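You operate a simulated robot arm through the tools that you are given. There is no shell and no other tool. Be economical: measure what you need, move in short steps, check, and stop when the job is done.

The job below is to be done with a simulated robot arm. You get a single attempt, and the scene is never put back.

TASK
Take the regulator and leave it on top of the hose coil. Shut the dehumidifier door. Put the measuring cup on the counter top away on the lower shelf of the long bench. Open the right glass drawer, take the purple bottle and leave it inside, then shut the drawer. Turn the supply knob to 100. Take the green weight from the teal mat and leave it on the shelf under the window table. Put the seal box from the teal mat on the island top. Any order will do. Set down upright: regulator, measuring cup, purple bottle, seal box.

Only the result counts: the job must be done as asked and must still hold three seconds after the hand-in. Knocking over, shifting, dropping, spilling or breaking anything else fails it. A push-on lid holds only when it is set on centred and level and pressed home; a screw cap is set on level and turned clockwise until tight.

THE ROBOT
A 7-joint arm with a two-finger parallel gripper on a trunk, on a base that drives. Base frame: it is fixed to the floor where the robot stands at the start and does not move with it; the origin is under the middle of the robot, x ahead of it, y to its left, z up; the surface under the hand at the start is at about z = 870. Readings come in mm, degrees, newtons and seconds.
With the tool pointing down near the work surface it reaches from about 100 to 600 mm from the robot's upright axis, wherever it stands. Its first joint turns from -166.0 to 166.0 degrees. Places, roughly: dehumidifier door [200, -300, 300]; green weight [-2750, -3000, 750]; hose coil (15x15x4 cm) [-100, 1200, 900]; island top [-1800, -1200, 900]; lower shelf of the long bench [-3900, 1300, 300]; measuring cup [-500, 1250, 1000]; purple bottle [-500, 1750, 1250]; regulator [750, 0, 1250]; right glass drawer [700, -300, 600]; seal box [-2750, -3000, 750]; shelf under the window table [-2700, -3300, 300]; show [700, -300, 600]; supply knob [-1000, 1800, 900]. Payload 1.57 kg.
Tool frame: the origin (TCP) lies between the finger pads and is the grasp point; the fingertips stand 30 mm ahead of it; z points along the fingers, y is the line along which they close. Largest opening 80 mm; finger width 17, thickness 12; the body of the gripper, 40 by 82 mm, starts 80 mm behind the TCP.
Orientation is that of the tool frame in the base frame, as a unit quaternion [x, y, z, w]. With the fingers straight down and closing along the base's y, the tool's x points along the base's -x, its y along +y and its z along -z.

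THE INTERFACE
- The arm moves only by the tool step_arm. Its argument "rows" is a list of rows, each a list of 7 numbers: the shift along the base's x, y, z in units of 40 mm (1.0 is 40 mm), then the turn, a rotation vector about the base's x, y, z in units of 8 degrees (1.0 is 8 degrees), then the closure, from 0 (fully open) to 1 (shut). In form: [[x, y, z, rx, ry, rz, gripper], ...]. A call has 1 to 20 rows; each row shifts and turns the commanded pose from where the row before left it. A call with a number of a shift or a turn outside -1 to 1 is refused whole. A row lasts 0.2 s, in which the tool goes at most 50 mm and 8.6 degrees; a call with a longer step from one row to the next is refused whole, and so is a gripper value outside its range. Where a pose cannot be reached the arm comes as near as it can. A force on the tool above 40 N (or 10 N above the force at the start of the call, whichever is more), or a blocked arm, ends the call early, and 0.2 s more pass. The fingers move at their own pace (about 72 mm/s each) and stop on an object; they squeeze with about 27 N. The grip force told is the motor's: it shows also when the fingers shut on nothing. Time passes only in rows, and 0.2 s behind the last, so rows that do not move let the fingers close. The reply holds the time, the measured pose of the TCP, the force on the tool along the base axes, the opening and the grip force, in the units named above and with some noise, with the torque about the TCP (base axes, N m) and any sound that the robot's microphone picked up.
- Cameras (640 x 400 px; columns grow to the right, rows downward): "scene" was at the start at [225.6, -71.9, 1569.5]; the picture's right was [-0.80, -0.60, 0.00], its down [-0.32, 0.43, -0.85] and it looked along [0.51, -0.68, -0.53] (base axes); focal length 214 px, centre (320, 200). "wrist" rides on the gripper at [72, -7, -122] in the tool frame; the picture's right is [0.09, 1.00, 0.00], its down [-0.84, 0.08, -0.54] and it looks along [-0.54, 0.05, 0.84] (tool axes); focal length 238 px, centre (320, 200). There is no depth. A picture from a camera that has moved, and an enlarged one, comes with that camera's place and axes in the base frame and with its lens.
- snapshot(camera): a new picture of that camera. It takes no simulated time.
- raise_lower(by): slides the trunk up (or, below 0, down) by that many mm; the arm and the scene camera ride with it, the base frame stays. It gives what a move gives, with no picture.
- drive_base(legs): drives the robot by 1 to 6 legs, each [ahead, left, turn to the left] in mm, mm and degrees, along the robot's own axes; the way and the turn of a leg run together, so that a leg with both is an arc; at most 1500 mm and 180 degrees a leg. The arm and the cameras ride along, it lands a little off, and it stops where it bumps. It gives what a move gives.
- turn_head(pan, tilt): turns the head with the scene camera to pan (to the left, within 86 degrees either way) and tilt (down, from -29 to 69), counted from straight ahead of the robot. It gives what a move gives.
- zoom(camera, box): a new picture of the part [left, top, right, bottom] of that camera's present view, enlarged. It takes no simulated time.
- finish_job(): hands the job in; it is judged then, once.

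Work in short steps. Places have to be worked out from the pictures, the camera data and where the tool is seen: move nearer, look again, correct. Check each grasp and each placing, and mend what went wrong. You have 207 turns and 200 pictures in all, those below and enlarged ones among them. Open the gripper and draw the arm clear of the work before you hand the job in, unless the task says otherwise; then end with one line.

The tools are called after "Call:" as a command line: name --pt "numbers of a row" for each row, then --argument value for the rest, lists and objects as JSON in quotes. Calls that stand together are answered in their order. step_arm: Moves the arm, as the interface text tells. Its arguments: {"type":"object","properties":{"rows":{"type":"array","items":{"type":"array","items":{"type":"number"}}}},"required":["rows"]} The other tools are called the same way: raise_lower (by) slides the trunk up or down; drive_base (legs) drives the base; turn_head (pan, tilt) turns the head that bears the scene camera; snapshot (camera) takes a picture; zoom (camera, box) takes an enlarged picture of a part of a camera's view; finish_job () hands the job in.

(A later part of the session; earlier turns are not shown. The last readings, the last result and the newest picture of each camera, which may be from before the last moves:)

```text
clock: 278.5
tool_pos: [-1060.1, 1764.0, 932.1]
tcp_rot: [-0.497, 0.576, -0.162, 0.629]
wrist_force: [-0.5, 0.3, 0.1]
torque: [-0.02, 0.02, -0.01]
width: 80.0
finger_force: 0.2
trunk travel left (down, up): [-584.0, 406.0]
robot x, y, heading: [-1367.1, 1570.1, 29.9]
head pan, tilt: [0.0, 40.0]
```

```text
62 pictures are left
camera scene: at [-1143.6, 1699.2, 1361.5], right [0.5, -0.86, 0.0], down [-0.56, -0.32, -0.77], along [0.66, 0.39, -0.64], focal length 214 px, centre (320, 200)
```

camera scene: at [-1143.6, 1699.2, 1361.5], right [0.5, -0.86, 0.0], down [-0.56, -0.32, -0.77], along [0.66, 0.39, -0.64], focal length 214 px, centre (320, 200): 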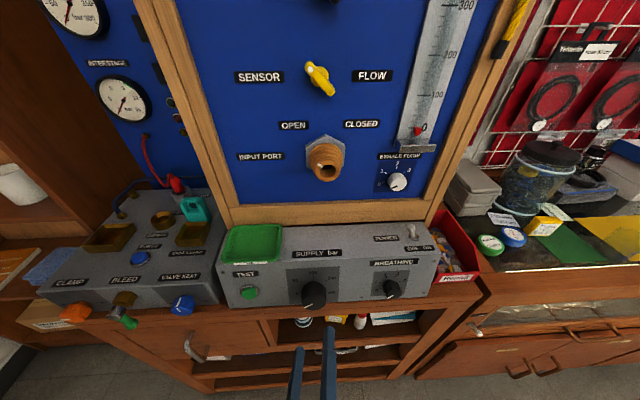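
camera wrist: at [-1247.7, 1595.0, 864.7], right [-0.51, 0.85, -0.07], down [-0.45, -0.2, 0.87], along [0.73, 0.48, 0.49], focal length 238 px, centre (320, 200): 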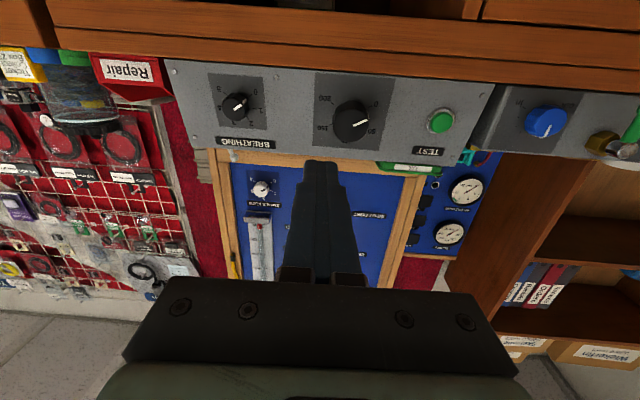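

Prediction matches the view. I advance 91 mm onto the knob.

Call:
step_arm --pt "0.65 0.39 0 0 0 0 0" --pt "0.65 0.39 0 0 0 0 0" --pt "0.32 0.2 0 0 0 0 0"

Call:
zoom --camera "scene" --box '[240, 230, 400, 330]'

Call:
snapshot --camera "wrist"

```text
clock: 279.3
tool_pos: [-996.8, 1803.2, 931.9]
tcp_rot: [-0.497, 0.576, -0.161, 0.628]
wrist_force: [0.5, -0.3, 0.0]
torque: [-0.01, 0.01, -0.03]
width: 79.9
finger_force: 0.1
trunk travel left (down, up): [-584.0, 406.0]
robot x, y, heading: [-1367.4, 1569.6, 30.2]
head pan, tilt: [0.0, 40.0]
```

```text
4.00 times, centred on (320, 280) of scene
camera zoom: at [-1144.2, 1698.8, 1361.7], right [0.5, -0.86, 0.0], down [-0.56, -0.32, -0.77], along [0.66, 0.39, -0.64], focal length 858 px, centre (320, -120)
```

zoom: 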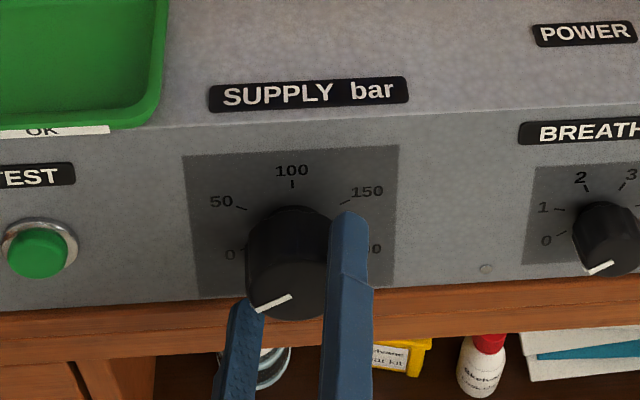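

```text
60 pictures are left
camera wrist: at [-1082.1, 1691.2, 914.0], right [-0.34, 0.38, -0.86], down [-0.75, 0.45, 0.49], along [0.57, 0.81, 0.13], focal length 238 px, centre (320, 200)
```

wrist: 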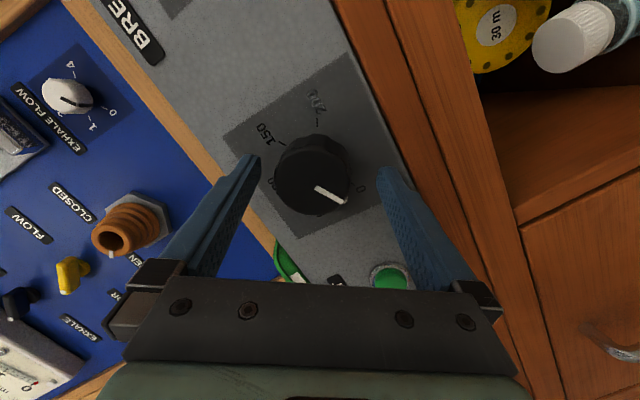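

Knob is centred between the fingers. I narrow to ~64 mm, advance 15 mm, then close.

Call:
step_arm --pt "0 0 0.05 0 0 0 0.2" --pt "0.33 0.2 0 0 0 0 0.2" --pt "0 0 0 0 0 0 0.4" --pt "0 0 0 0 0 0 1" --pt "0 0 0 0 0 0 1"

Call:
zoom --camera "scene" --box '[240, 230, 400, 330]'

```text
clock: 280.5
tool_pos: [-981.3, 1809.7, 934.2]
tcp_rot: [-0.497, 0.575, -0.162, 0.629]
wrist_force: [5.8, -1.1, 8.6]
torque: [-0.58, 0.87, 0.19]
width: 54.4
finger_force: 44.8
trunk travel left (down, up): [-584.0, 406.0]
robot x, y, heading: [-1365.9, 1568.5, 30.3]
head pan, tilt: [0.0, 40.0]
```

```text
4.00 times, centred on (320, 280) of scene
camera zoom: at [-1144.0, 1698.3, 1361.8], right [0.5, -0.86, 0.0], down [-0.56, -0.32, -0.77], along [0.66, 0.39, -0.64], focal length 858 px, centre (320, -120)
```

zoom: 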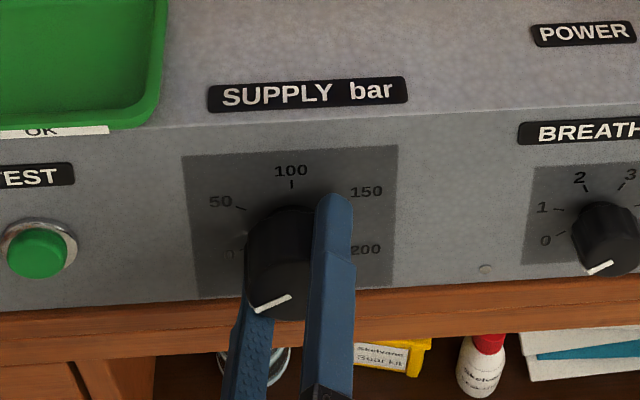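

Gripped (54 mm). I rotate clockwise 56° first and check the pointer.

Call:
step_arm --pt "0 0 0 0.88 0.44 -0.15 1" --pt "0 0 0 0.88 0.44 -0.15 1" --pt "0 0 0 0.88 0.44 -0.15 1" --pt "0 0 0 0.88 0.44 -0.15 1" --pt "0 0 0 0.88 0.44 -0.15 1" --pt "0 0 0 0.88 0.44 -0.15 1" --pt "0 0 0 0.88 0.44 -0.15 1"

Call:
zoom --camera "scene" --box '[240, 230, 400, 330]'

```text
clock: 282.1
tool_pos: [-983.6, 1809.1, 934.3]
tcp_rot: [-0.171, 0.741, 0.154, 0.631]
wrist_force: [6.3, -5.6, 9.5]
torque: [-0.42, 0.83, 0.51]
width: 54.8
finger_force: 44.6
trunk travel left (down, up): [-584.0, 406.0]
robot x, y, heading: [-1363.7, 1573.9, 30.2]
head pan, tilt: [0.0, 40.0]
```

```text
4.00 times, centred on (320, 280) of scene
camera zoom: at [-1144.2, 1697.6, 1361.8], right [0.5, -0.86, 0.0], down [-0.56, -0.32, -0.77], along [0.66, 0.39, -0.64], focal length 858 px, centre (320, -120)
```

zoom: 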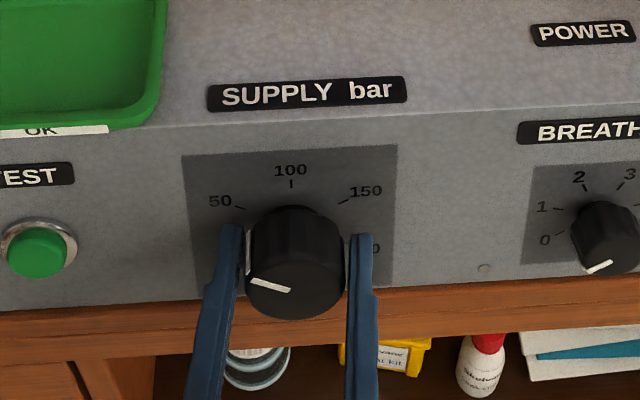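

It turns (pointer now ≈−70°). I rotate another 56°.

Call:
step_arm --pt "0 0 0 0.88 0.44 -0.15 1" --pt "0 0 0 0.88 0.44 -0.15 1" --pt "0 0 0 0.88 0.44 -0.15 1" --pt "0 0 0 0.88 0.44 -0.15 1" --pt "0 0 0 0.88 0.44 -0.15 1" --pt "0 0 0 0.88 0.44 -0.15 1" --pt "0 0 0 0.88 0.44 -0.15 1"

Call:
zoom --camera "scene" --box '[240, 230, 400, 330]'

```text
clock: 283.7
tool_pos: [-986.7, 1810.3, 933.3]
tcp_rot: [0.193, 0.734, 0.435, 0.485]
wrist_force: [-4.9, -3.3, 4.6]
torque: [0.15, 0.04, 0.75]
width: 52.0
finger_force: 45.5
trunk travel left (down, up): [-584.0, 406.0]
robot x, y, heading: [-1364.6, 1572.9, 30.3]
head pan, tilt: [0.0, 40.0]
```

```text
4.00 times, centred on (320, 280) of scene
camera zoom: at [-1145.3, 1698.2, 1362.0], right [0.5, -0.86, 0.0], down [-0.55, -0.32, -0.77], along [0.66, 0.39, -0.64], focal length 858 px, centre (320, -120)
```

zoom: 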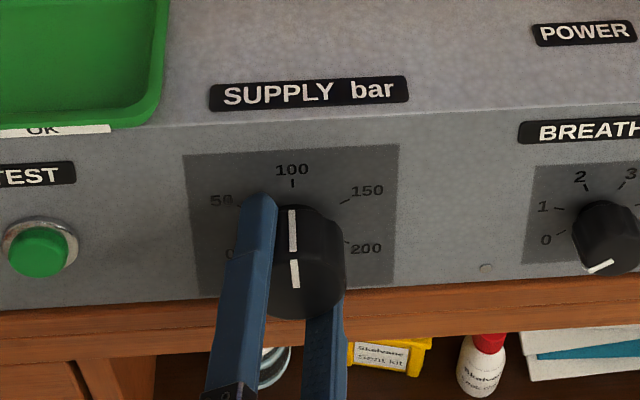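

Pointer is within a few degrees left of 100. I add ~4°, then release and back off to read it clearly.

Call:
step_arm --pt "0 0 0 0.44 0.22 -0.07 1" --pt "0 0 0 0 0 0 0.5" --pt "0 0 0 0 0 0 0.3" --pt "-0.4 -0.22 0 0 0 0 0.2" --pt "-0.8 -0.45 0 0 0 0 0" --pt "-0.8 -0.45 0 0 0 0 0"

Call:
zoom --camera "scene" --box '[270, 235, 360, 320]'

```text
clock: 285.1
tool_pos: [-1064.1, 1764.1, 934.6]
tcp_rot: [0.217, 0.727, 0.45, 0.472]
wrist_force: [-0.3, 0.3, -0.4]
torque: [0.03, -0.04, 0.02]
width: 79.9
finger_force: 0.0
trunk travel left (down, up): [-584.0, 406.0]
robot x, y, heading: [-1364.4, 1568.1, 30.4]
head pan, tilt: [0.0, 40.0]
```

```text
4.71 times, centred on (315, 278) of scene
camera zoom: at [-1144.6, 1698.4, 1361.8], right [0.5, -0.86, 0.0], down [-0.55, -0.32, -0.77], along [0.66, 0.39, -0.64], focal length 1009 px, centre (344, -165)
```

zoom: 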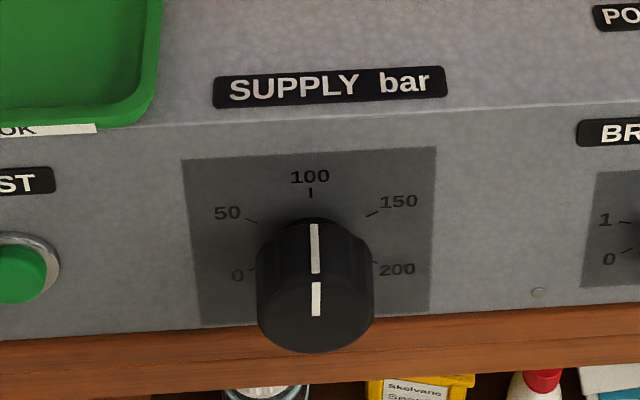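

The knob reads 100. Next the measuring cup: I unroll the tool, back off, and drive right to stand before it.

Call:
step_arm --pt "0 0 0 -0.88 -0.44 0.15 0" --pt "0 0 0 -0.88 -0.44 0.15 0" --pt "0 0 0 -0.88 -0.44 0.15 0" --pt "0 0 0 -0.88 -0.44 0.15 0" --pt "0 0 0 -0.88 -0.44 0.15 0" --pt "0 0 0 -0.88 -0.44 0.15 0" --pt "0 0 0 -0.88 -0.44 0.15 0" --pt "0 0 0 -0.4 -0.2 0.07 0"

Call:
drive_base --legs '[[-100, 0, 0], [0, -790, 0]]'

Call:
snapshot --camera "scene"

Call:
snapshot --camera "wrist"

```text
clock: 286.9
tool_pos: [-1063.6, 1765.1, 932.7]
tcp_rot: [-0.171, 0.741, 0.154, 0.63]
wrist_force: [-0.1, -0.5, 0.4]
torque: [0.01, -0.01, 0.01]
width: 80.1
finger_force: 0.0
trunk travel left (down, up): [-584.0, 406.0]
robot x, y, heading: [-1368.2, 1569.2, 30.3]
head pan, tilt: [0.0, 40.0]
```

```text
clock: 291.9
tool_pos: [-753.7, 1037.2, 932.7]
tcp_rot: [-0.171, 0.741, 0.156, 0.63]
wrist_force: [-0.5, 0.5, 0.0]
torque: [0.03, -0.02, -0.01]
width: 80.1
finger_force: 0.1
trunk travel left (down, up): [-584.0, 406.0]
robot x, y, heading: [-1049.9, 840.5, 30.4]
head pan, tilt: [0.0, 40.0]
```

```text
55 pictures are left
camera scene: at [-833.9, 970.5, 1361.7], right [0.51, -0.86, 0.0], down [-0.55, -0.33, -0.77], along [0.66, 0.39, -0.64], focal length 214 px, centre (320, 200)
```

scene: 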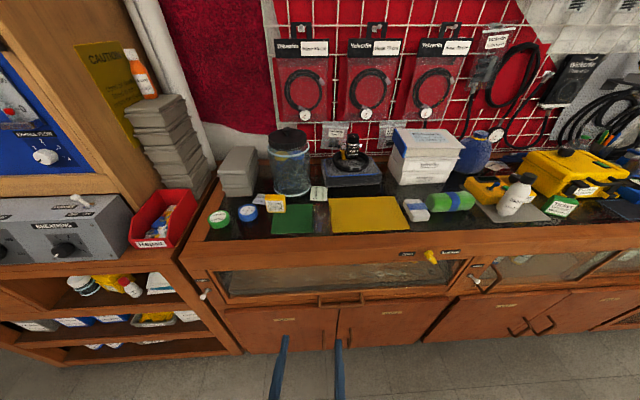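

```text
54 pictures are left
camera wrist: at [-868.8, 973.7, 879.4], right [-0.46, 0.88, -0.08], down [-0.39, -0.13, 0.91], along [0.8, 0.45, 0.4], focal length 238 px, centre (320, 200)
```

wrist: 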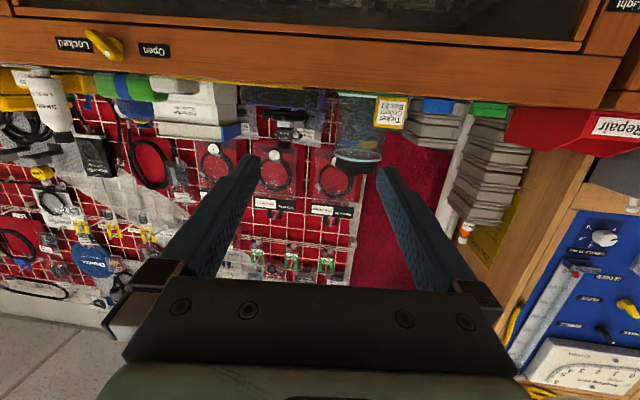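

Zoom on the expected cup place (≈(322,220)).

Call:
zoom --camera "scene" --box '[270, 170, 370, 245]'

Call:
zoom --camera "wrist" --box '[250, 70, 410, 170]'

```text
5.33 times, centred on (320, 208) of scene
camera zoom: at [-833.9, 970.5, 1361.7], right [0.51, -0.86, 0.0], down [-0.55, -0.33, -0.77], along [0.66, 0.39, -0.64], focal length 1144 px, centre (320, 160)
```

zoom: 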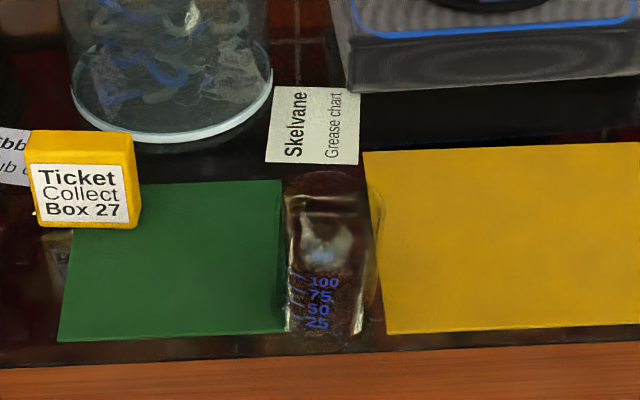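

```text
4.00 times, centred on (330, 120) of wrist
camera zoom: at [-868.8, 973.7, 879.4], right [-0.46, 0.88, -0.08], down [-0.39, -0.13, 0.91], along [0.8, 0.45, 0.4], focal length 953 px, centre (280, 520)
```

zoom: 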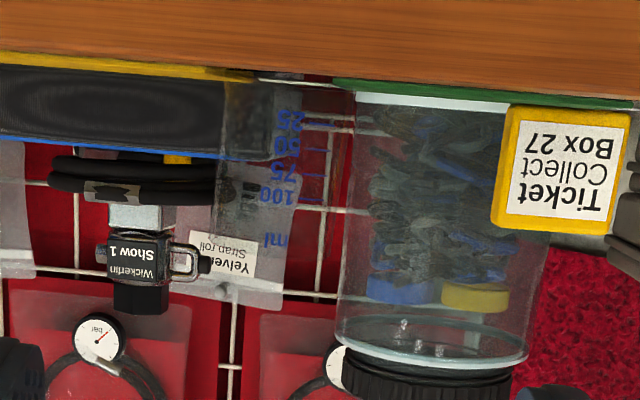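

Cup centre ≈[-451,1194], Ø~56, z 870–965. I drive ahead 180 mm and approach with the arm horizontally.

Call:
drive_base --legs '[[180, 0, 0]]'

Call:
step_arm --pt "0.9 0.35 -0.1 0 0 0 0" --pt "0.9 0.35 0 0 0 0 0"

Call:
snapshot --camera "wrist"

Call:
zoom --camera "scene" --box '[260, 200, 400, 300]'

```text
clock: 293.4
tool_pos: [-599.6, 1128.7, 932.9]
tcp_rot: [-0.172, 0.74, 0.156, 0.631]
wrist_force: [0.8, 0.0, -0.6]
torque: [-0.01, 0.02, -0.04]
width: 80.0
finger_force: 0.0
trunk travel left (down, up): [-584.0, 406.0]
robot x, y, heading: [-904.9, 933.2, 30.5]
head pan, tilt: [0.0, 40.0]
```

```text
clock: 294.0
tool_pos: [-524.8, 1157.5, 929.2]
tcp_rot: [-0.172, 0.742, 0.156, 0.629]
wrist_force: [-0.3, 0.3, 0.3]
torque: [0.01, 0.02, -0.02]
width: 79.9
finger_force: 0.1
trunk travel left (down, up): [-584.0, 406.0]
robot x, y, heading: [-899.5, 932.2, 30.5]
head pan, tilt: [0.0, 40.0]
```

```text
51 pictures are left
camera wrist: at [-641.7, 1093.3, 874.8], right [-0.46, 0.88, -0.08], down [-0.39, -0.12, 0.91], along [0.8, 0.45, 0.4], focal length 238 px, centre (320, 200)
```

wrist: 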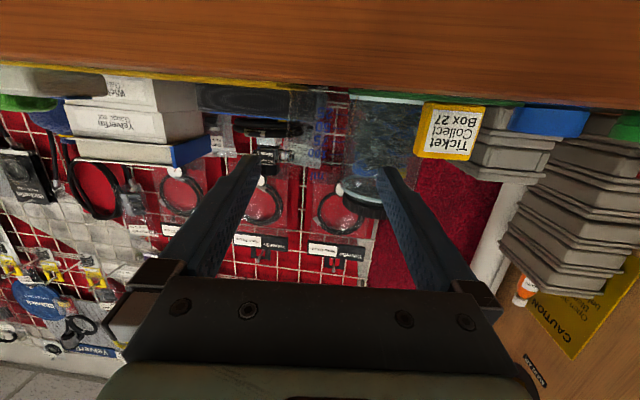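

```text
4.00 times, centred on (330, 250) of scene
camera zoom: at [-678.8, 1061.8, 1361.7], right [0.51, -0.86, 0.0], down [-0.55, -0.33, -0.77], along [0.66, 0.39, -0.64], focal length 858 px, centre (280, 0)
```

zoom: 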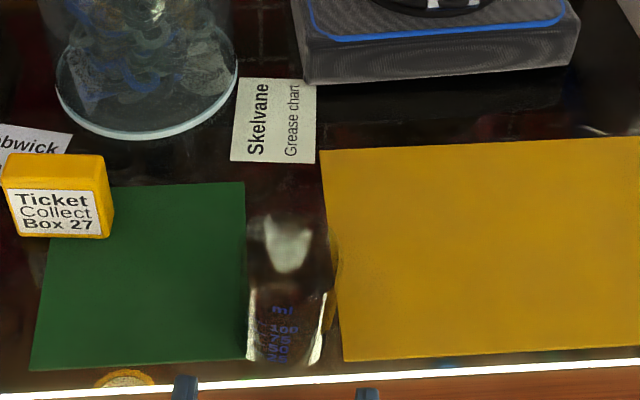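

Aligned: cup at ≈[-452,1191]. I advance 80 mm and close gently.

Call:
step_arm --pt "0.6 0.28 -0.05 0 0 0 0" --pt "0.6 0.28 -0.05 0 0 0 0" --pt "0.58 0.28 0 0 0 0 0" --pt "0 0 0 0 0 0 0.4" --pt "0 0 0 0 0 0 1" --pt "0 0 0 0 0 0 1"

Call:
zoom --camera "scene" --box '[260, 200, 400, 300]'

```text
clock: 295.4
tool_pos: [-455.1, 1190.5, 924.9]
tcp_rot: [-0.172, 0.742, 0.156, 0.63]
wrist_force: [-0.3, 0.1, -0.4]
torque: [0.01, -0.02, 0.04]
width: 58.0
finger_force: 26.6
trunk travel left (down, up): [-584.0, 406.0]
robot x, y, heading: [-901.2, 935.8, 30.5]
head pan, tilt: [0.0, 40.0]
```

```text
4.00 times, centred on (330, 250) of scene
camera zoom: at [-679.1, 1061.7, 1361.7], right [0.51, -0.86, 0.0], down [-0.55, -0.33, -0.77], along [0.66, 0.39, -0.64], focal length 858 px, centre (280, 0)
```

zoom: 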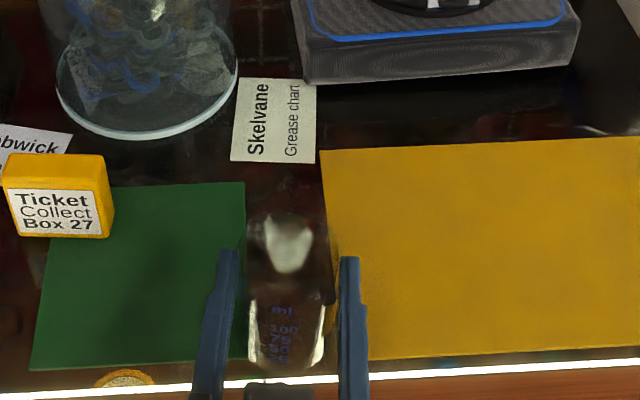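

Gripped at 58 mm. I lift 60 mm smoothly and drive back from the counter.

Call:
step_arm --pt "0 0 0.3 0 0 0 1" --pt "0 0 0.6 0 0 0 1" --pt "0 0 0.6 0 0 0 1" --pt "-0.4 -0.23 0.2 0 0 0 1" --pt "-0.5 -0.29 0 0 0 0 1"

Call:
drive_base --legs '[[-450, 0, 0]]'

Call:
turn_head --pan 80 --tilt 15

Call:
snapshot --camera "scene"

```text
clock: 296.6
tool_pos: [-490.5, 1170.4, 994.0]
tcp_rot: [-0.174, 0.74, 0.158, 0.63]
wrist_force: [0.0, 0.0, 0.3]
torque: [0.02, 0.01, -0.06]
width: 57.8
finger_force: 27.0
trunk travel left (down, up): [-584.0, 406.0]
robot x, y, heading: [-899.6, 934.8, 30.6]
head pan, tilt: [0.0, 40.0]
```

```text
clock: 299.3
tool_pos: [-878.1, 943.4, 993.6]
tcp_rot: [-0.171, 0.741, 0.156, 0.63]
wrist_force: [0.0, -0.2, -0.6]
torque: [-0.01, -0.04, -0.01]
width: 57.7
finger_force: 27.4
trunk travel left (down, up): [-584.0, 406.0]
robot x, y, heading: [-1288.2, 707.8, 30.8]
head pan, tilt: [0.0, 40.0]
```

```text
clock: 300.8
tool_pos: [-876.6, 942.8, 993.1]
tcp_rot: [-0.172, 0.741, 0.157, 0.63]
wrist_force: [0.3, -0.6, 0.0]
torque: [0.0, -0.01, 0.01]
width: 57.6
finger_force: 26.6
trunk travel left (down, up): [-584.0, 406.0]
robot x, y, heading: [-1287.0, 705.5, 30.6]
head pan, tilt: [80.0, 15.0]
```

```text
48 pictures are left
camera scene: at [-1170.6, 879.5, 1401.3], right [0.94, 0.35, 0.0], down [0.09, -0.24, -0.97], along [-0.34, 0.9, -0.26], focal length 214 px, centre (320, 200)
```

scene: 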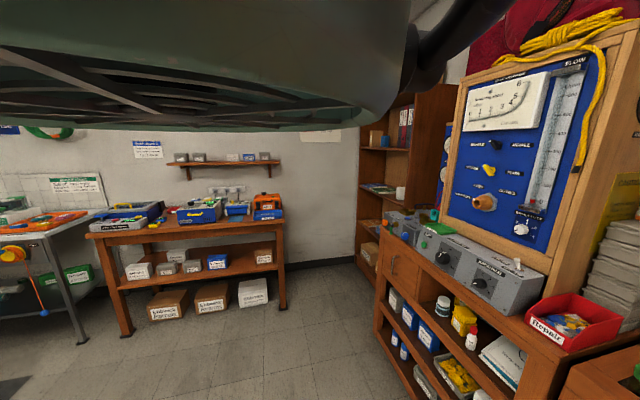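

The long bench lies at az ≈170°. I turn the robot left 135° and look.

Call:
drive_base --legs '[[0, 0, 137]]'

Call:
turn_head --pan 0 --tilt 15

Call:
snapshot --camera "scene"

```text
clock: 306.9
tool_pos: [-1746.6, 813.0, 992.8]
tcp_rot: [0.752, -0.112, -0.644, -0.086]
wrist_force: [-0.7, -0.1, -0.7]
torque: [0.02, 0.0, 0.01]
width: 57.6
finger_force: 27.0
trunk travel left (down, up): [-584.0, 406.0]
robot x, y, heading: [-1286.7, 702.8, 167.4]
head pan, tilt: [80.0, 15.0]
```

```text
clock: 308.4
tool_pos: [-1747.8, 812.5, 992.5]
tcp_rot: [0.752, -0.112, -0.643, -0.086]
wrist_force: [-0.3, 0.6, -0.3]
torque: [-0.01, -0.01, 0.03]
width: 57.6
finger_force: 27.1
trunk travel left (down, up): [-584.0, 406.0]
robot x, y, heading: [-1285.8, 704.7, 167.2]
head pan, tilt: [0.0, 15.0]
```

```text
47 pictures are left
camera scene: at [-1541.6, 763.1, 1401.3], right [0.22, 0.98, 0.0], down [0.25, -0.06, -0.97], along [-0.94, 0.21, -0.26], focal length 214 px, centre (320, 200)
```

scene: 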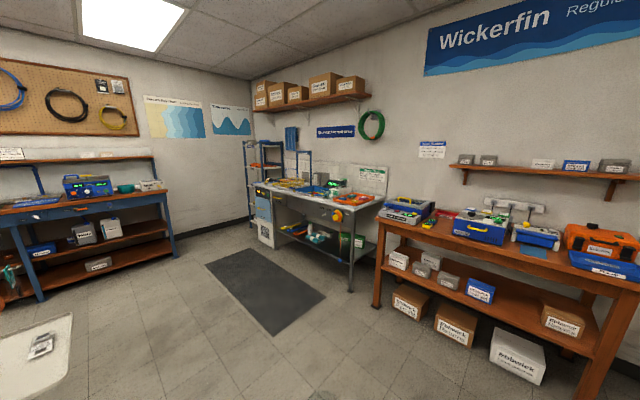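

The target shelf is the lower shelf of the grey bench at centre. I zoom in to find a free spot.

Call:
zoom --camera "scene" --box '[235, 160, 395, 300]'

```text
2.86 times, centred on (315, 230) of scene
camera zoom: at [-1541.6, 763.1, 1401.3], right [0.22, 0.98, 0.0], down [0.25, -0.06, -0.97], along [-0.94, 0.21, -0.26], focal length 613 px, centre (334, 114)
```

zoom: 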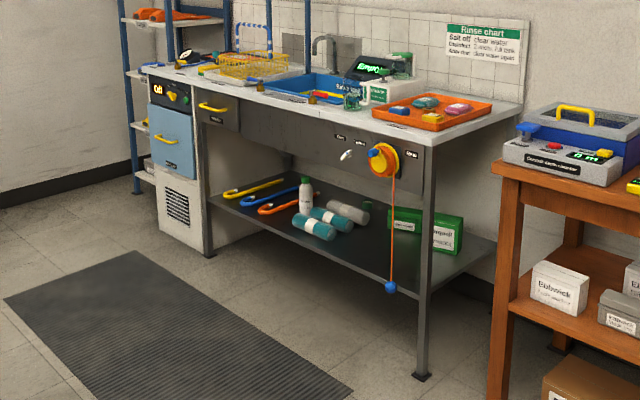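

Free spot chosen on the shelf near [-3564,1280,300], between the rolled bottles and the hanging cord. I drive there via open floor, ending at heading ≈122°.

Call:
drive_base --legs '[[999, 179, 0], [716, 401, 0], [0, 0, -45]]'

Call:
turn_head --pan 0 --tilt 35

Call:
snapshot --camera "scene"

```text
clock: 319.7
tool_pos: [-3334.8, 898.7, 993.4]
tcp_rot: [0.655, -0.386, -0.564, -0.321]
wrist_force: [-0.1, -0.4, -0.6]
torque: [-0.02, 0.01, -0.02]
width: 57.4
finger_force: 27.0
trunk travel left (down, up): [-584.0, 406.0]
robot x, y, heading: [-3077.5, 497.8, 123.4]
head pan, tilt: [0.0, 15.0]
```

```text
clock: 320.5
tool_pos: [-3333.5, 898.1, 992.6]
tcp_rot: [0.656, -0.386, -0.564, -0.321]
wrist_force: [0.2, -1.5, -0.4]
torque: [0.02, -0.01, -0.02]
width: 57.5
finger_force: 27.1
trunk travel left (down, up): [-584.0, 406.0]
robot x, y, heading: [-3076.6, 502.0, 123.5]
head pan, tilt: [0.0, 35.0]
```

```text
45 pictures are left
camera scene: at [-3217.1, 716.5, 1369.4], right [0.83, 0.55, 0.0], down [0.32, -0.48, -0.82], along [-0.45, 0.68, -0.57], focal length 214 px, centre (320, 200)
```

scene: 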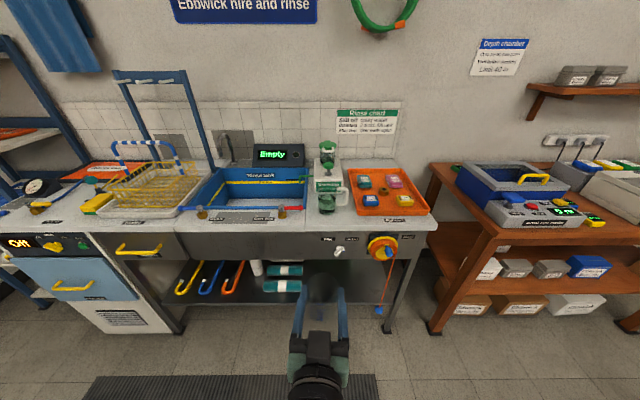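

I lower the trunk fully (cup stays in front of the bench) and look at the shelf.

Call:
raise_lower --by -400

Call:
raise_lower --by -165

Call:
turn_head --pan 0 --tilt 30

Call:
snapshot --camera "scene"

Call:
snapshot --camera "wrist"

```text
clock: 324.3
tool_pos: [-3333.4, 899.1, 592.3]
tcp_rot: [0.656, -0.386, -0.564, -0.321]
wrist_force: [0.1, -0.6, -0.2]
torque: [-0.01, -0.03, -0.05]
width: 57.5
finger_force: 27.3
trunk travel left (down, up): [-184.0, 806.0]
robot x, y, heading: [-3076.9, 500.0, 123.4]
head pan, tilt: [0.0, 35.0]
```

```text
clock: 326.2
tool_pos: [-3334.4, 898.6, 427.8]
tcp_rot: [0.656, -0.386, -0.564, -0.321]
wrist_force: [-0.6, -0.6, -0.2]
torque: [-0.03, -0.02, 0.04]
width: 57.8
finger_force: 26.8
trunk travel left (down, up): [-19.0, 971.0]
robot x, y, heading: [-3076.3, 501.9, 123.2]
head pan, tilt: [0.0, 35.0]
```

```text
clock: 326.9
tool_pos: [-3334.0, 898.3, 429.0]
tcp_rot: [0.655, -0.386, -0.565, -0.321]
wrist_force: [0.2, -0.2, -0.9]
torque: [-0.02, -0.02, 0.02]
width: 57.7
finger_force: 26.9
trunk travel left (down, up): [-19.0, 971.0]
robot x, y, heading: [-3078.4, 503.6, 123.1]
head pan, tilt: [0.0, 30.0]
```

```text
44 pictures are left
camera scene: at [-3218.4, 718.5, 812.0], right [0.83, 0.55, 0.0], down [0.28, -0.42, -0.87], along [-0.48, 0.72, -0.5], focal length 214 px, centre (320, 200)
```

scene: 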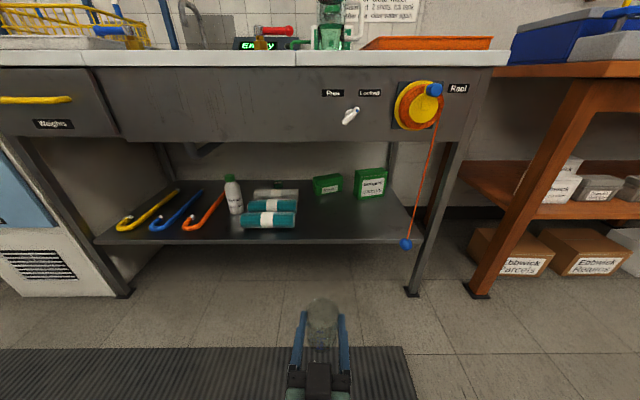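

```text
43 pictures are left
camera wrist: at [-3264.3, 787.6, 374.5], right [-0.86, -0.51, -0.08], down [0.15, -0.38, 0.91], along [-0.49, 0.77, 0.4], focal length 238 px, centre (320, 200)
```

wrist: 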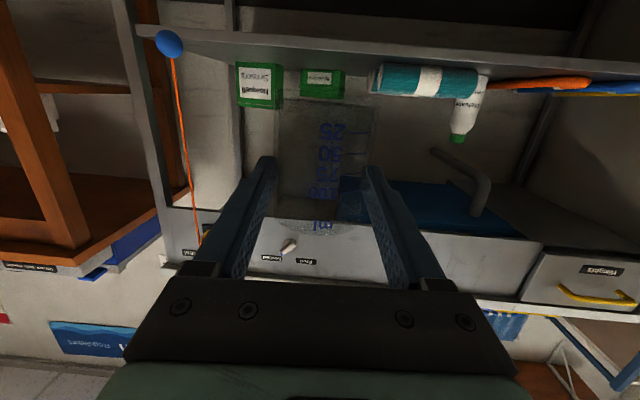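

Shelf edge triangulates to z≈302, 378 mm ahead of the TCP. I lower to carry height (cup base ~25 mm above the shelf), shift 30 mm right, then drive ahead 375 mm.

Call:
step_arm --pt "0.31 0.21 -0.6 0 0 0 1" --pt "0.31 0.21 -0.57 0 0 0 1"

Call:
drive_base --legs '[[300, 0, 0]]'

Call:
snapshot --camera "wrist"

Call:
snapshot --camera "scene"

```text
clock: 327.5
tool_pos: [-3308.6, 914.2, 381.8]
tcp_rot: [0.656, -0.386, -0.564, -0.32]
wrist_force: [-0.3, -1.0, -1.2]
torque: [0.0, 0.0, -0.01]
width: 57.6
finger_force: 27.4
trunk travel left (down, up): [-19.0, 971.0]
robot x, y, heading: [-3076.2, 502.2, 123.5]
head pan, tilt: [0.0, 30.0]
```

```text
clock: 329.5
tool_pos: [-3476.8, 1166.9, 380.9]
tcp_rot: [0.656, -0.386, -0.564, -0.32]
wrist_force: [0.3, 0.1, -1.0]
torque: [-0.02, 0.03, -0.02]
width: 57.8
finger_force: 26.9
trunk travel left (down, up): [-19.0, 971.0]
robot x, y, heading: [-3247.4, 754.6, 123.3]
head pan, tilt: [0.0, 30.0]
```

```text
42 pictures are left
camera wrist: at [-3406.4, 1056.6, 327.2], right [-0.86, -0.51, -0.08], down [0.15, -0.38, 0.91], along [-0.49, 0.77, 0.4], focal length 238 px, centre (320, 200)
```

wrist: 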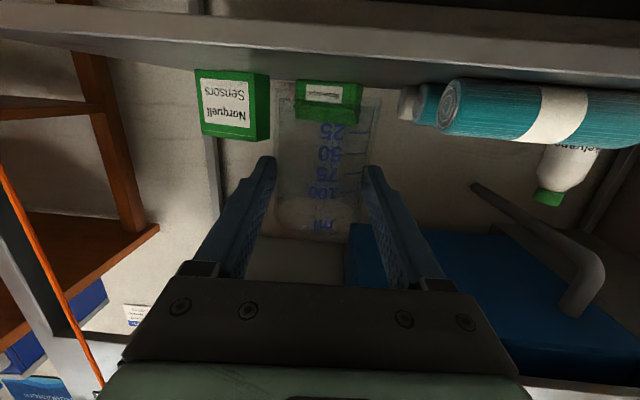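

```text
41 pictures are left
camera scene: at [-3385.8, 971.5, 812.1], right [0.83, 0.55, 0.0], down [0.28, -0.42, -0.87], along [-0.48, 0.72, -0.5], focal length 214 px, centre (320, 200)
```

scene: 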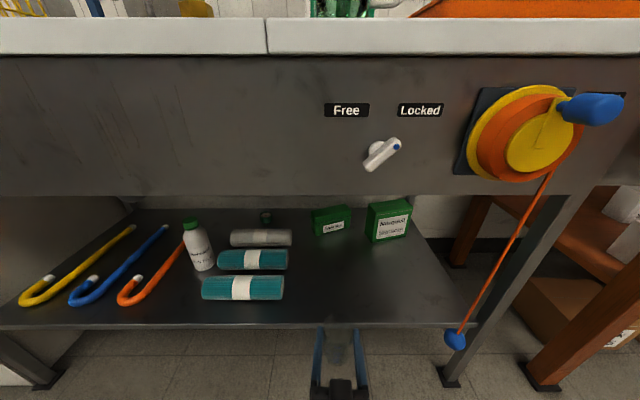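

Edge confirmed 75 mm ahead. I drive 133 mm further so the cup is ~58 mm inside the edge.

Call:
drive_base --legs '[[133, 0, 0]]'

Call:
snapshot --camera "wrist"

Call:
snapshot --camera "scene"

```text
clock: 330.8
tool_pos: [-3549.3, 1279.2, 380.3]
tcp_rot: [0.656, -0.385, -0.565, -0.32]
wrist_force: [0.0, -0.2, -0.8]
torque: [-0.02, -0.01, -0.01]
width: 57.8
finger_force: 27.1
trunk travel left (down, up): [-19.0, 971.0]
robot x, y, heading: [-3322.2, 863.0, 123.2]
head pan, tilt: [0.0, 30.0]
```

```text
40 pictures are left
camera wrist: at [-3480.2, 1168.6, 327.3], right [-0.86, -0.51, -0.08], down [0.15, -0.38, 0.91], along [-0.49, 0.77, 0.4], focal length 238 px, centre (320, 200)
```

wrist: 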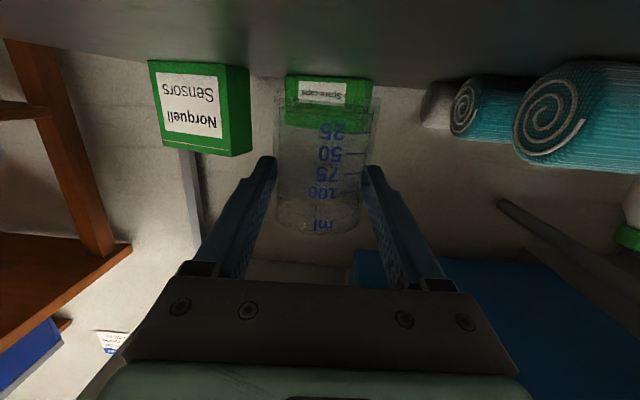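

```text
39 pictures are left
camera scene: at [-3459.7, 1083.5, 812.1], right [0.83, 0.55, 0.0], down [0.28, -0.42, -0.87], along [-0.48, 0.72, -0.5], focal length 214 px, centre (320, 200)
```

scene: 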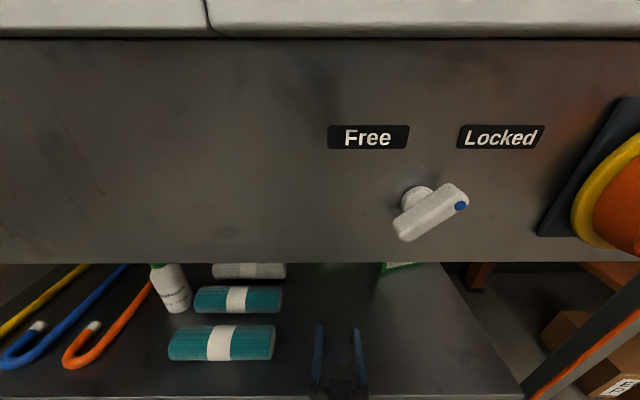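

Cup is over the shelf. I lower in small steps until contact.

Call:
step_arm --pt "0 0 -0.25 0 0 0 1" --pt "0 0 -0.15 0 0 0 1" --pt "0 0 -0.1 0 0 0 1"

Call:
step_arm --pt "0 0 -0.1 0 0 0 1" --pt "0 0 -0.08 0 0 0 1"

```text
clock: 331.6
tool_pos: [-3550.5, 1278.4, 361.2]
tcp_rot: [0.656, -0.385, -0.565, -0.32]
wrist_force: [-0.6, 0.4, 0.2]
torque: [-0.03, -0.01, 0.02]
width: 57.3
finger_force: 27.5
trunk travel left (down, up): [-19.0, 971.0]
robot x, y, heading: [-3318.3, 866.3, 123.3]
head pan, tilt: [0.0, 30.0]
```

```text
clock: 332.2
tool_pos: [-3550.3, 1278.4, 353.5]
tcp_rot: [0.656, -0.386, -0.564, -0.321]
wrist_force: [0.7, 0.1, 0.3]
torque: [0.0, 0.02, -0.02]
width: 57.4
finger_force: 27.4
trunk travel left (down, up): [-19.0, 971.0]
robot x, y, heading: [-3317.7, 865.9, 123.7]
head pan, tilt: [0.0, 30.0]
```

No contact yet at 353; continue.

Call:
step_arm --pt "0 0 -0.08 0 0 0 1" --pt "0 0 -0.08 0 0 0 1" --pt "0 0 -0.06 0 0 0 1"

Call:
snapshot --camera "wrist"

```text
clock: 333.0
tool_pos: [-3552.1, 1279.7, 351.0]
tcp_rot: [0.651, -0.383, -0.57, -0.323]
wrist_force: [-1.6, -0.8, 19.9]
torque: [0.32, -0.12, -0.04]
width: 58.0
finger_force: 26.9
trunk travel left (down, up): [-19.0, 971.0]
robot x, y, heading: [-3319.3, 863.3, 123.4]
head pan, tilt: [0.0, 30.0]
```

```text
38 pictures are left
camera wrist: at [-3481.1, 1169.9, 295.6], right [-0.86, -0.51, -0.08], down [0.15, -0.39, 0.91], along [-0.49, 0.77, 0.42], focal length 238 px, centre (320, 200)
```

wrist: 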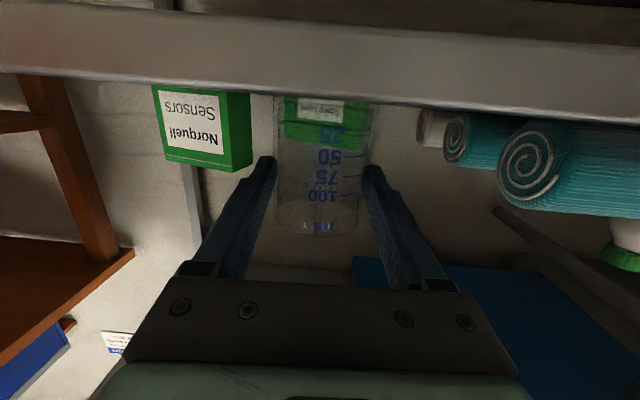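

Contact made (20 N). I ease 3 mm and open slowly.

Call:
step_arm --pt "0 0 0.1 0 0 0 1" --pt "0 0 0 0 0 0 0.25" --pt "0 0 0 0 0 0 0.1" --pt "0 0 0 0 0 0 0"

Call:
drive_base --legs '[[-120, 0, 0]]'

Call:
snapshot --camera "wrist"

```text
clock: 334.0
tool_pos: [-3549.8, 1278.6, 347.6]
tcp_rot: [0.656, -0.386, -0.564, -0.321]
wrist_force: [-0.3, 0.8, 0.1]
torque: [-0.04, -0.01, 0.01]
width: 79.9
finger_force: 0.1
trunk travel left (down, up): [-19.0, 971.0]
robot x, y, heading: [-3319.6, 866.3, 123.5]
head pan, tilt: [0.0, 30.0]
```

```text
clock: 335.3
tool_pos: [-3484.0, 1178.3, 347.2]
tcp_rot: [0.656, -0.386, -0.564, -0.32]
wrist_force: [-0.7, -0.1, 0.6]
torque: [0.01, 0.01, -0.03]
width: 80.1
finger_force: 0.1
trunk travel left (down, up): [-19.0, 971.0]
robot x, y, heading: [-3251.2, 765.3, 123.3]
head pan, tilt: [0.0, 30.0]
```

```text
37 pictures are left
camera wrist: at [-3413.6, 1068.5, 295.1], right [-0.86, -0.51, -0.08], down [0.14, -0.38, 0.91], along [-0.49, 0.77, 0.4], focal length 238 px, centre (320, 200)
```

wrist: 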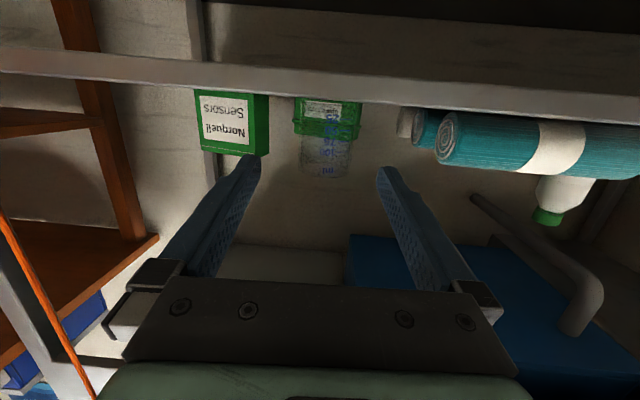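

The cup stands on the shelf. I back out, raise the trunk, and turn to head for the window table.

Call:
drive_base --legs '[[-300, 0, 0], [0, 0, 147]]'

Call:
raise_lower --by 400

Call:
raise_lower --by 250

Call:
turn_head --pan 0 --tilt 20

Call:
snapshot --camera "scene"

```text
clock: 343.3
tool_pos: [-3122.8, 42.2, 350.1]
tcp_rot: [0.56, 0.515, -0.471, 0.447]
wrist_force: [-0.5, -0.7, 0.8]
torque: [0.0, -0.04, -0.02]
width: 80.1
finger_force: 0.0
trunk travel left (down, up): [-19.0, 971.0]
robot x, y, heading: [-3087.6, 515.2, -90.7]
head pan, tilt: [0.0, 30.0]
```

```text
clock: 347.2
tool_pos: [-3123.5, 44.0, 748.6]
tcp_rot: [0.559, 0.514, -0.472, 0.447]
wrist_force: [0.4, -0.3, -0.6]
torque: [-0.01, -0.02, 0.02]
width: 80.1
finger_force: 0.0
trunk travel left (down, up): [-419.0, 571.0]
robot x, y, heading: [-3082.7, 514.9, -90.5]
head pan, tilt: [0.0, 30.0]
```

```text
clock: 349.8
tool_pos: [-3123.7, 45.0, 998.0]
tcp_rot: [0.56, 0.515, -0.471, 0.446]
wrist_force: [0.0, 0.4, -0.3]
torque: [-0.01, -0.02, 0.04]
width: 80.1
finger_force: 0.0
trunk travel left (down, up): [-669.0, 321.0]
robot x, y, heading: [-3091.5, 516.8, -90.4]
head pan, tilt: [0.0, 30.0]
```

```text
clock: 350.5
tool_pos: [-3123.0, 44.2, 998.1]
tcp_rot: [0.56, 0.515, -0.471, 0.446]
wrist_force: [0.1, 0.4, 0.4]
torque: [0.01, 0.0, 0.0]
width: 80.0
finger_force: 0.1
trunk travel left (down, up): [-669.0, 321.0]
robot x, y, heading: [-3086.7, 512.9, -90.5]
head pan, tilt: [0.0, 20.0]
```

```text
36 pictures are left
camera scene: at [-3086.5, 251.7, 1478.1], right [-1.0, 0.01, 0.0], down [0.0, 0.34, -0.94], along [-0.01, -0.94, -0.34], focal length 214 px, centre (320, 200)
```

scene: 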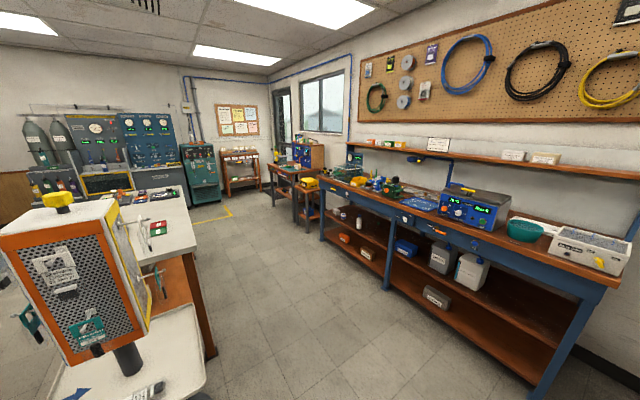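

The window table is the small one by the window ahead. I drive down the aisle between island and blue bench toward it, then turn to face it.

Call:
drive_base --legs '[[350, -595, 0], [1249, 736, 0], [1249, 736, 0], [0, 0, -58]]'

Call:
turn_head --pan 0 --tilt 30

Call:
snapshot --camera "scene"

```text
clock: 370.4
tool_pos: [-2587.4, -2542.6, 998.3]
tcp_rot: [0.736, 0.193, -0.625, 0.174]
wrist_force: [0.2, 0.0, -0.5]
torque: [-0.01, -0.01, 0.02]
width: 80.3
finger_force: 0.2
trunk travel left (down, up): [-669.0, 321.0]
robot x, y, heading: [-2176.2, -2305.6, -146.1]
head pan, tilt: [0.0, 20.0]
```

```text
clock: 371.2
tool_pos: [-2587.7, -2543.0, 998.8]
tcp_rot: [0.735, 0.193, -0.626, 0.174]
wrist_force: [-0.1, 0.1, 0.1]
torque: [0.0, 0.01, -0.02]
width: 80.2
finger_force: 0.0
trunk travel left (down, up): [-669.0, 321.0]
robot x, y, heading: [-2172.4, -2309.2, -146.5]
head pan, tilt: [0.0, 30.0]
```

```text
35 pictures are left
camera scene: at [-2390.8, -2454.0, 1462.1], right [-0.56, 0.83, 0.0], down [0.42, 0.28, -0.87], along [-0.72, -0.48, -0.5], focal length 214 px, centre (320, 200)
```

scene: 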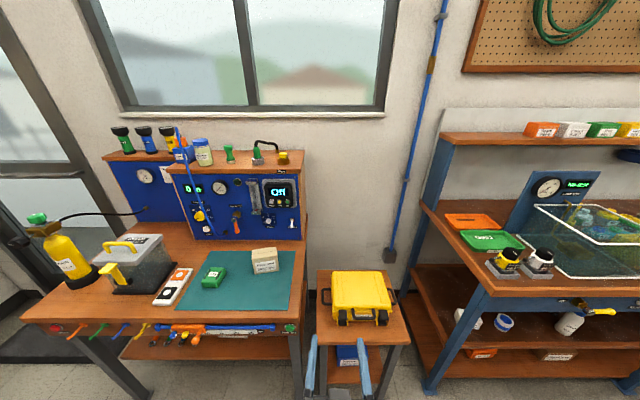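

I can see the teal mat with a green block and a tan/white box. Zoom.

Call:
zoom --camera "scene" --box '[140, 225, 320, 350]'

```text
3.20 times, centred on (230, 288) of scene
camera zoom: at [-2390.8, -2454.0, 1462.1], right [-0.56, 0.83, 0.0], down [0.42, 0.28, -0.87], along [-0.72, -0.48, -0.5], focal length 686 px, centre (608, -80)
```

zoom: 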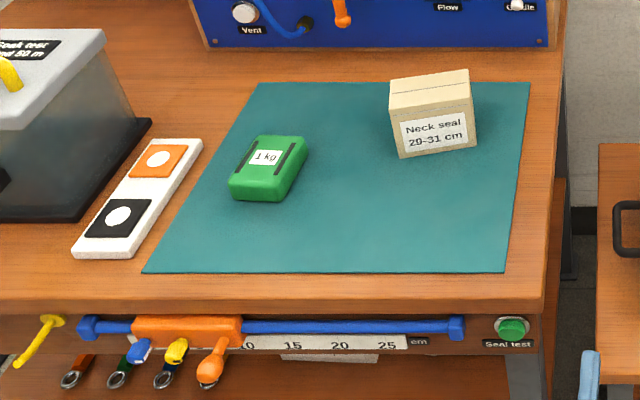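

Weight (1 kg green block) ≈[-2640,-3122], seal box ≈[-2808,-3014], table z≈750. I tilt the tool to ~45° and drive to face the weight.

Call:
step_arm --pt "0 0 0 0.552 -0.834 0 0" --pt "0 0 0 0.552 -0.834 0 0" --pt "0 0 0 0.552 -0.834 0 0" --pt "0 0 0 0.552 -0.834 0 0" --pt "0 0 0 0.276 -0.417 0 0"

Call:
drive_base --legs '[[0, 440, 0], [230, 0, 0]]'

Call:
snapshot --camera "wrist"

```text
clock: 372.4
tool_pos: [-2589.4, -2543.3, 999.1]
tcp_rot: [0.891, 0.246, -0.371, 0.089]
wrist_force: [-0.3, -0.6, -0.5]
torque: [0.01, 0.0, -0.04]
width: 79.9
finger_force: 0.0
trunk travel left (down, up): [-669.0, 321.0]
robot x, y, heading: [-2173.5, -2305.5, -146.5]
head pan, tilt: [0.0, 30.0]
```

```text
clock: 376.4
tool_pos: [-2532.9, -3036.5, 999.1]
tcp_rot: [0.89, 0.245, -0.373, 0.089]
wrist_force: [0.8, -0.2, 0.0]
torque: [-0.03, 0.0, -0.01]
width: 79.9
finger_force: 0.0
trunk travel left (down, up): [-669.0, 321.0]
robot x, y, heading: [-2124.0, -2801.9, -145.9]
head pan, tilt: [0.0, 30.0]
```

```text
33 pictures are left
camera wrist: at [-2418.1, -2962.4, 1032.5], right [0.56, -0.83, -0.09], down [-0.13, -0.19, 0.97], along [-0.82, -0.53, -0.21], focal length 238 px, centre (320, 200)
```

wrist: 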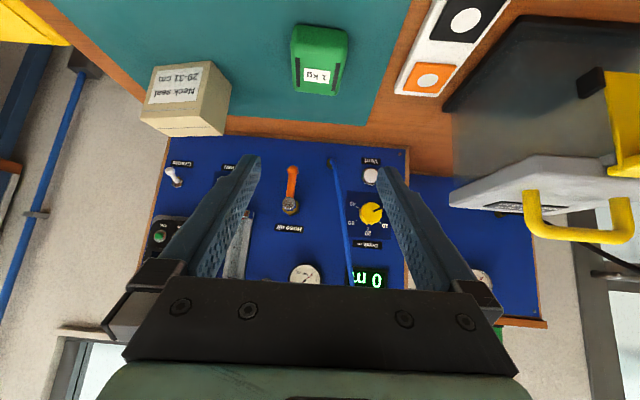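

Refined: weight ≈[-2623,-3077], top ≈z 820 (table ≈795). I correct yaw −5° and descend to a close pre-grasp for a fresh look.

Call:
step_arm --pt "-0.2 -0.14 -0.9 0 0 -0.6 0" --pt "-0.2 -0.14 -0.9 0 0 0 0" --pt "-0.2 -0.14 -0.9 0 0 0 0"

Call:
snapshot --camera "wrist"

Call:
snapshot --camera "scene"

```text
clock: 377.2
tool_pos: [-2557.0, -3053.1, 890.4]
tcp_rot: [0.9, 0.208, -0.375, 0.074]
wrist_force: [-0.1, -0.3, 0.3]
torque: [-0.03, -0.05, -0.04]
width: 80.1
finger_force: 0.2
trunk travel left (down, up): [-669.0, 321.0]
robot x, y, heading: [-2118.2, -2805.3, -146.3]
head pan, tilt: [0.0, 30.0]
```

```text
32 pictures are left
camera wrist: at [-2436.5, -2988.6, 923.6], right [0.49, -0.87, -0.09], down [-0.14, -0.18, 0.97], along [-0.86, -0.46, -0.21], focal length 238 px, centre (320, 200)
```

wrist: 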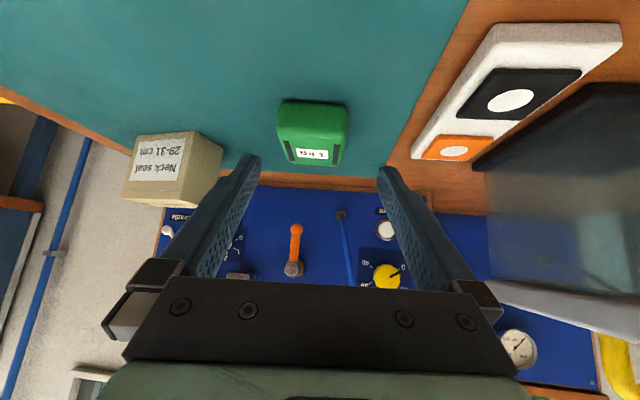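

```text
31 pictures are left
camera scene: at [-2336.2, -2947.9, 1462.1], right [-0.56, 0.83, 0.0], down [0.42, 0.28, -0.87], along [-0.72, -0.48, -0.5], focal length 214 px, centre (320, 200)
```

scene: 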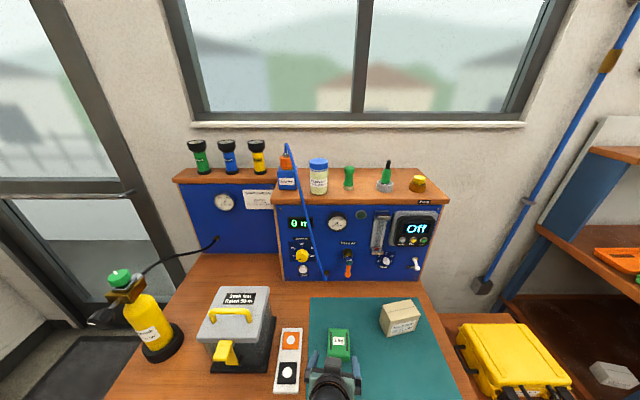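

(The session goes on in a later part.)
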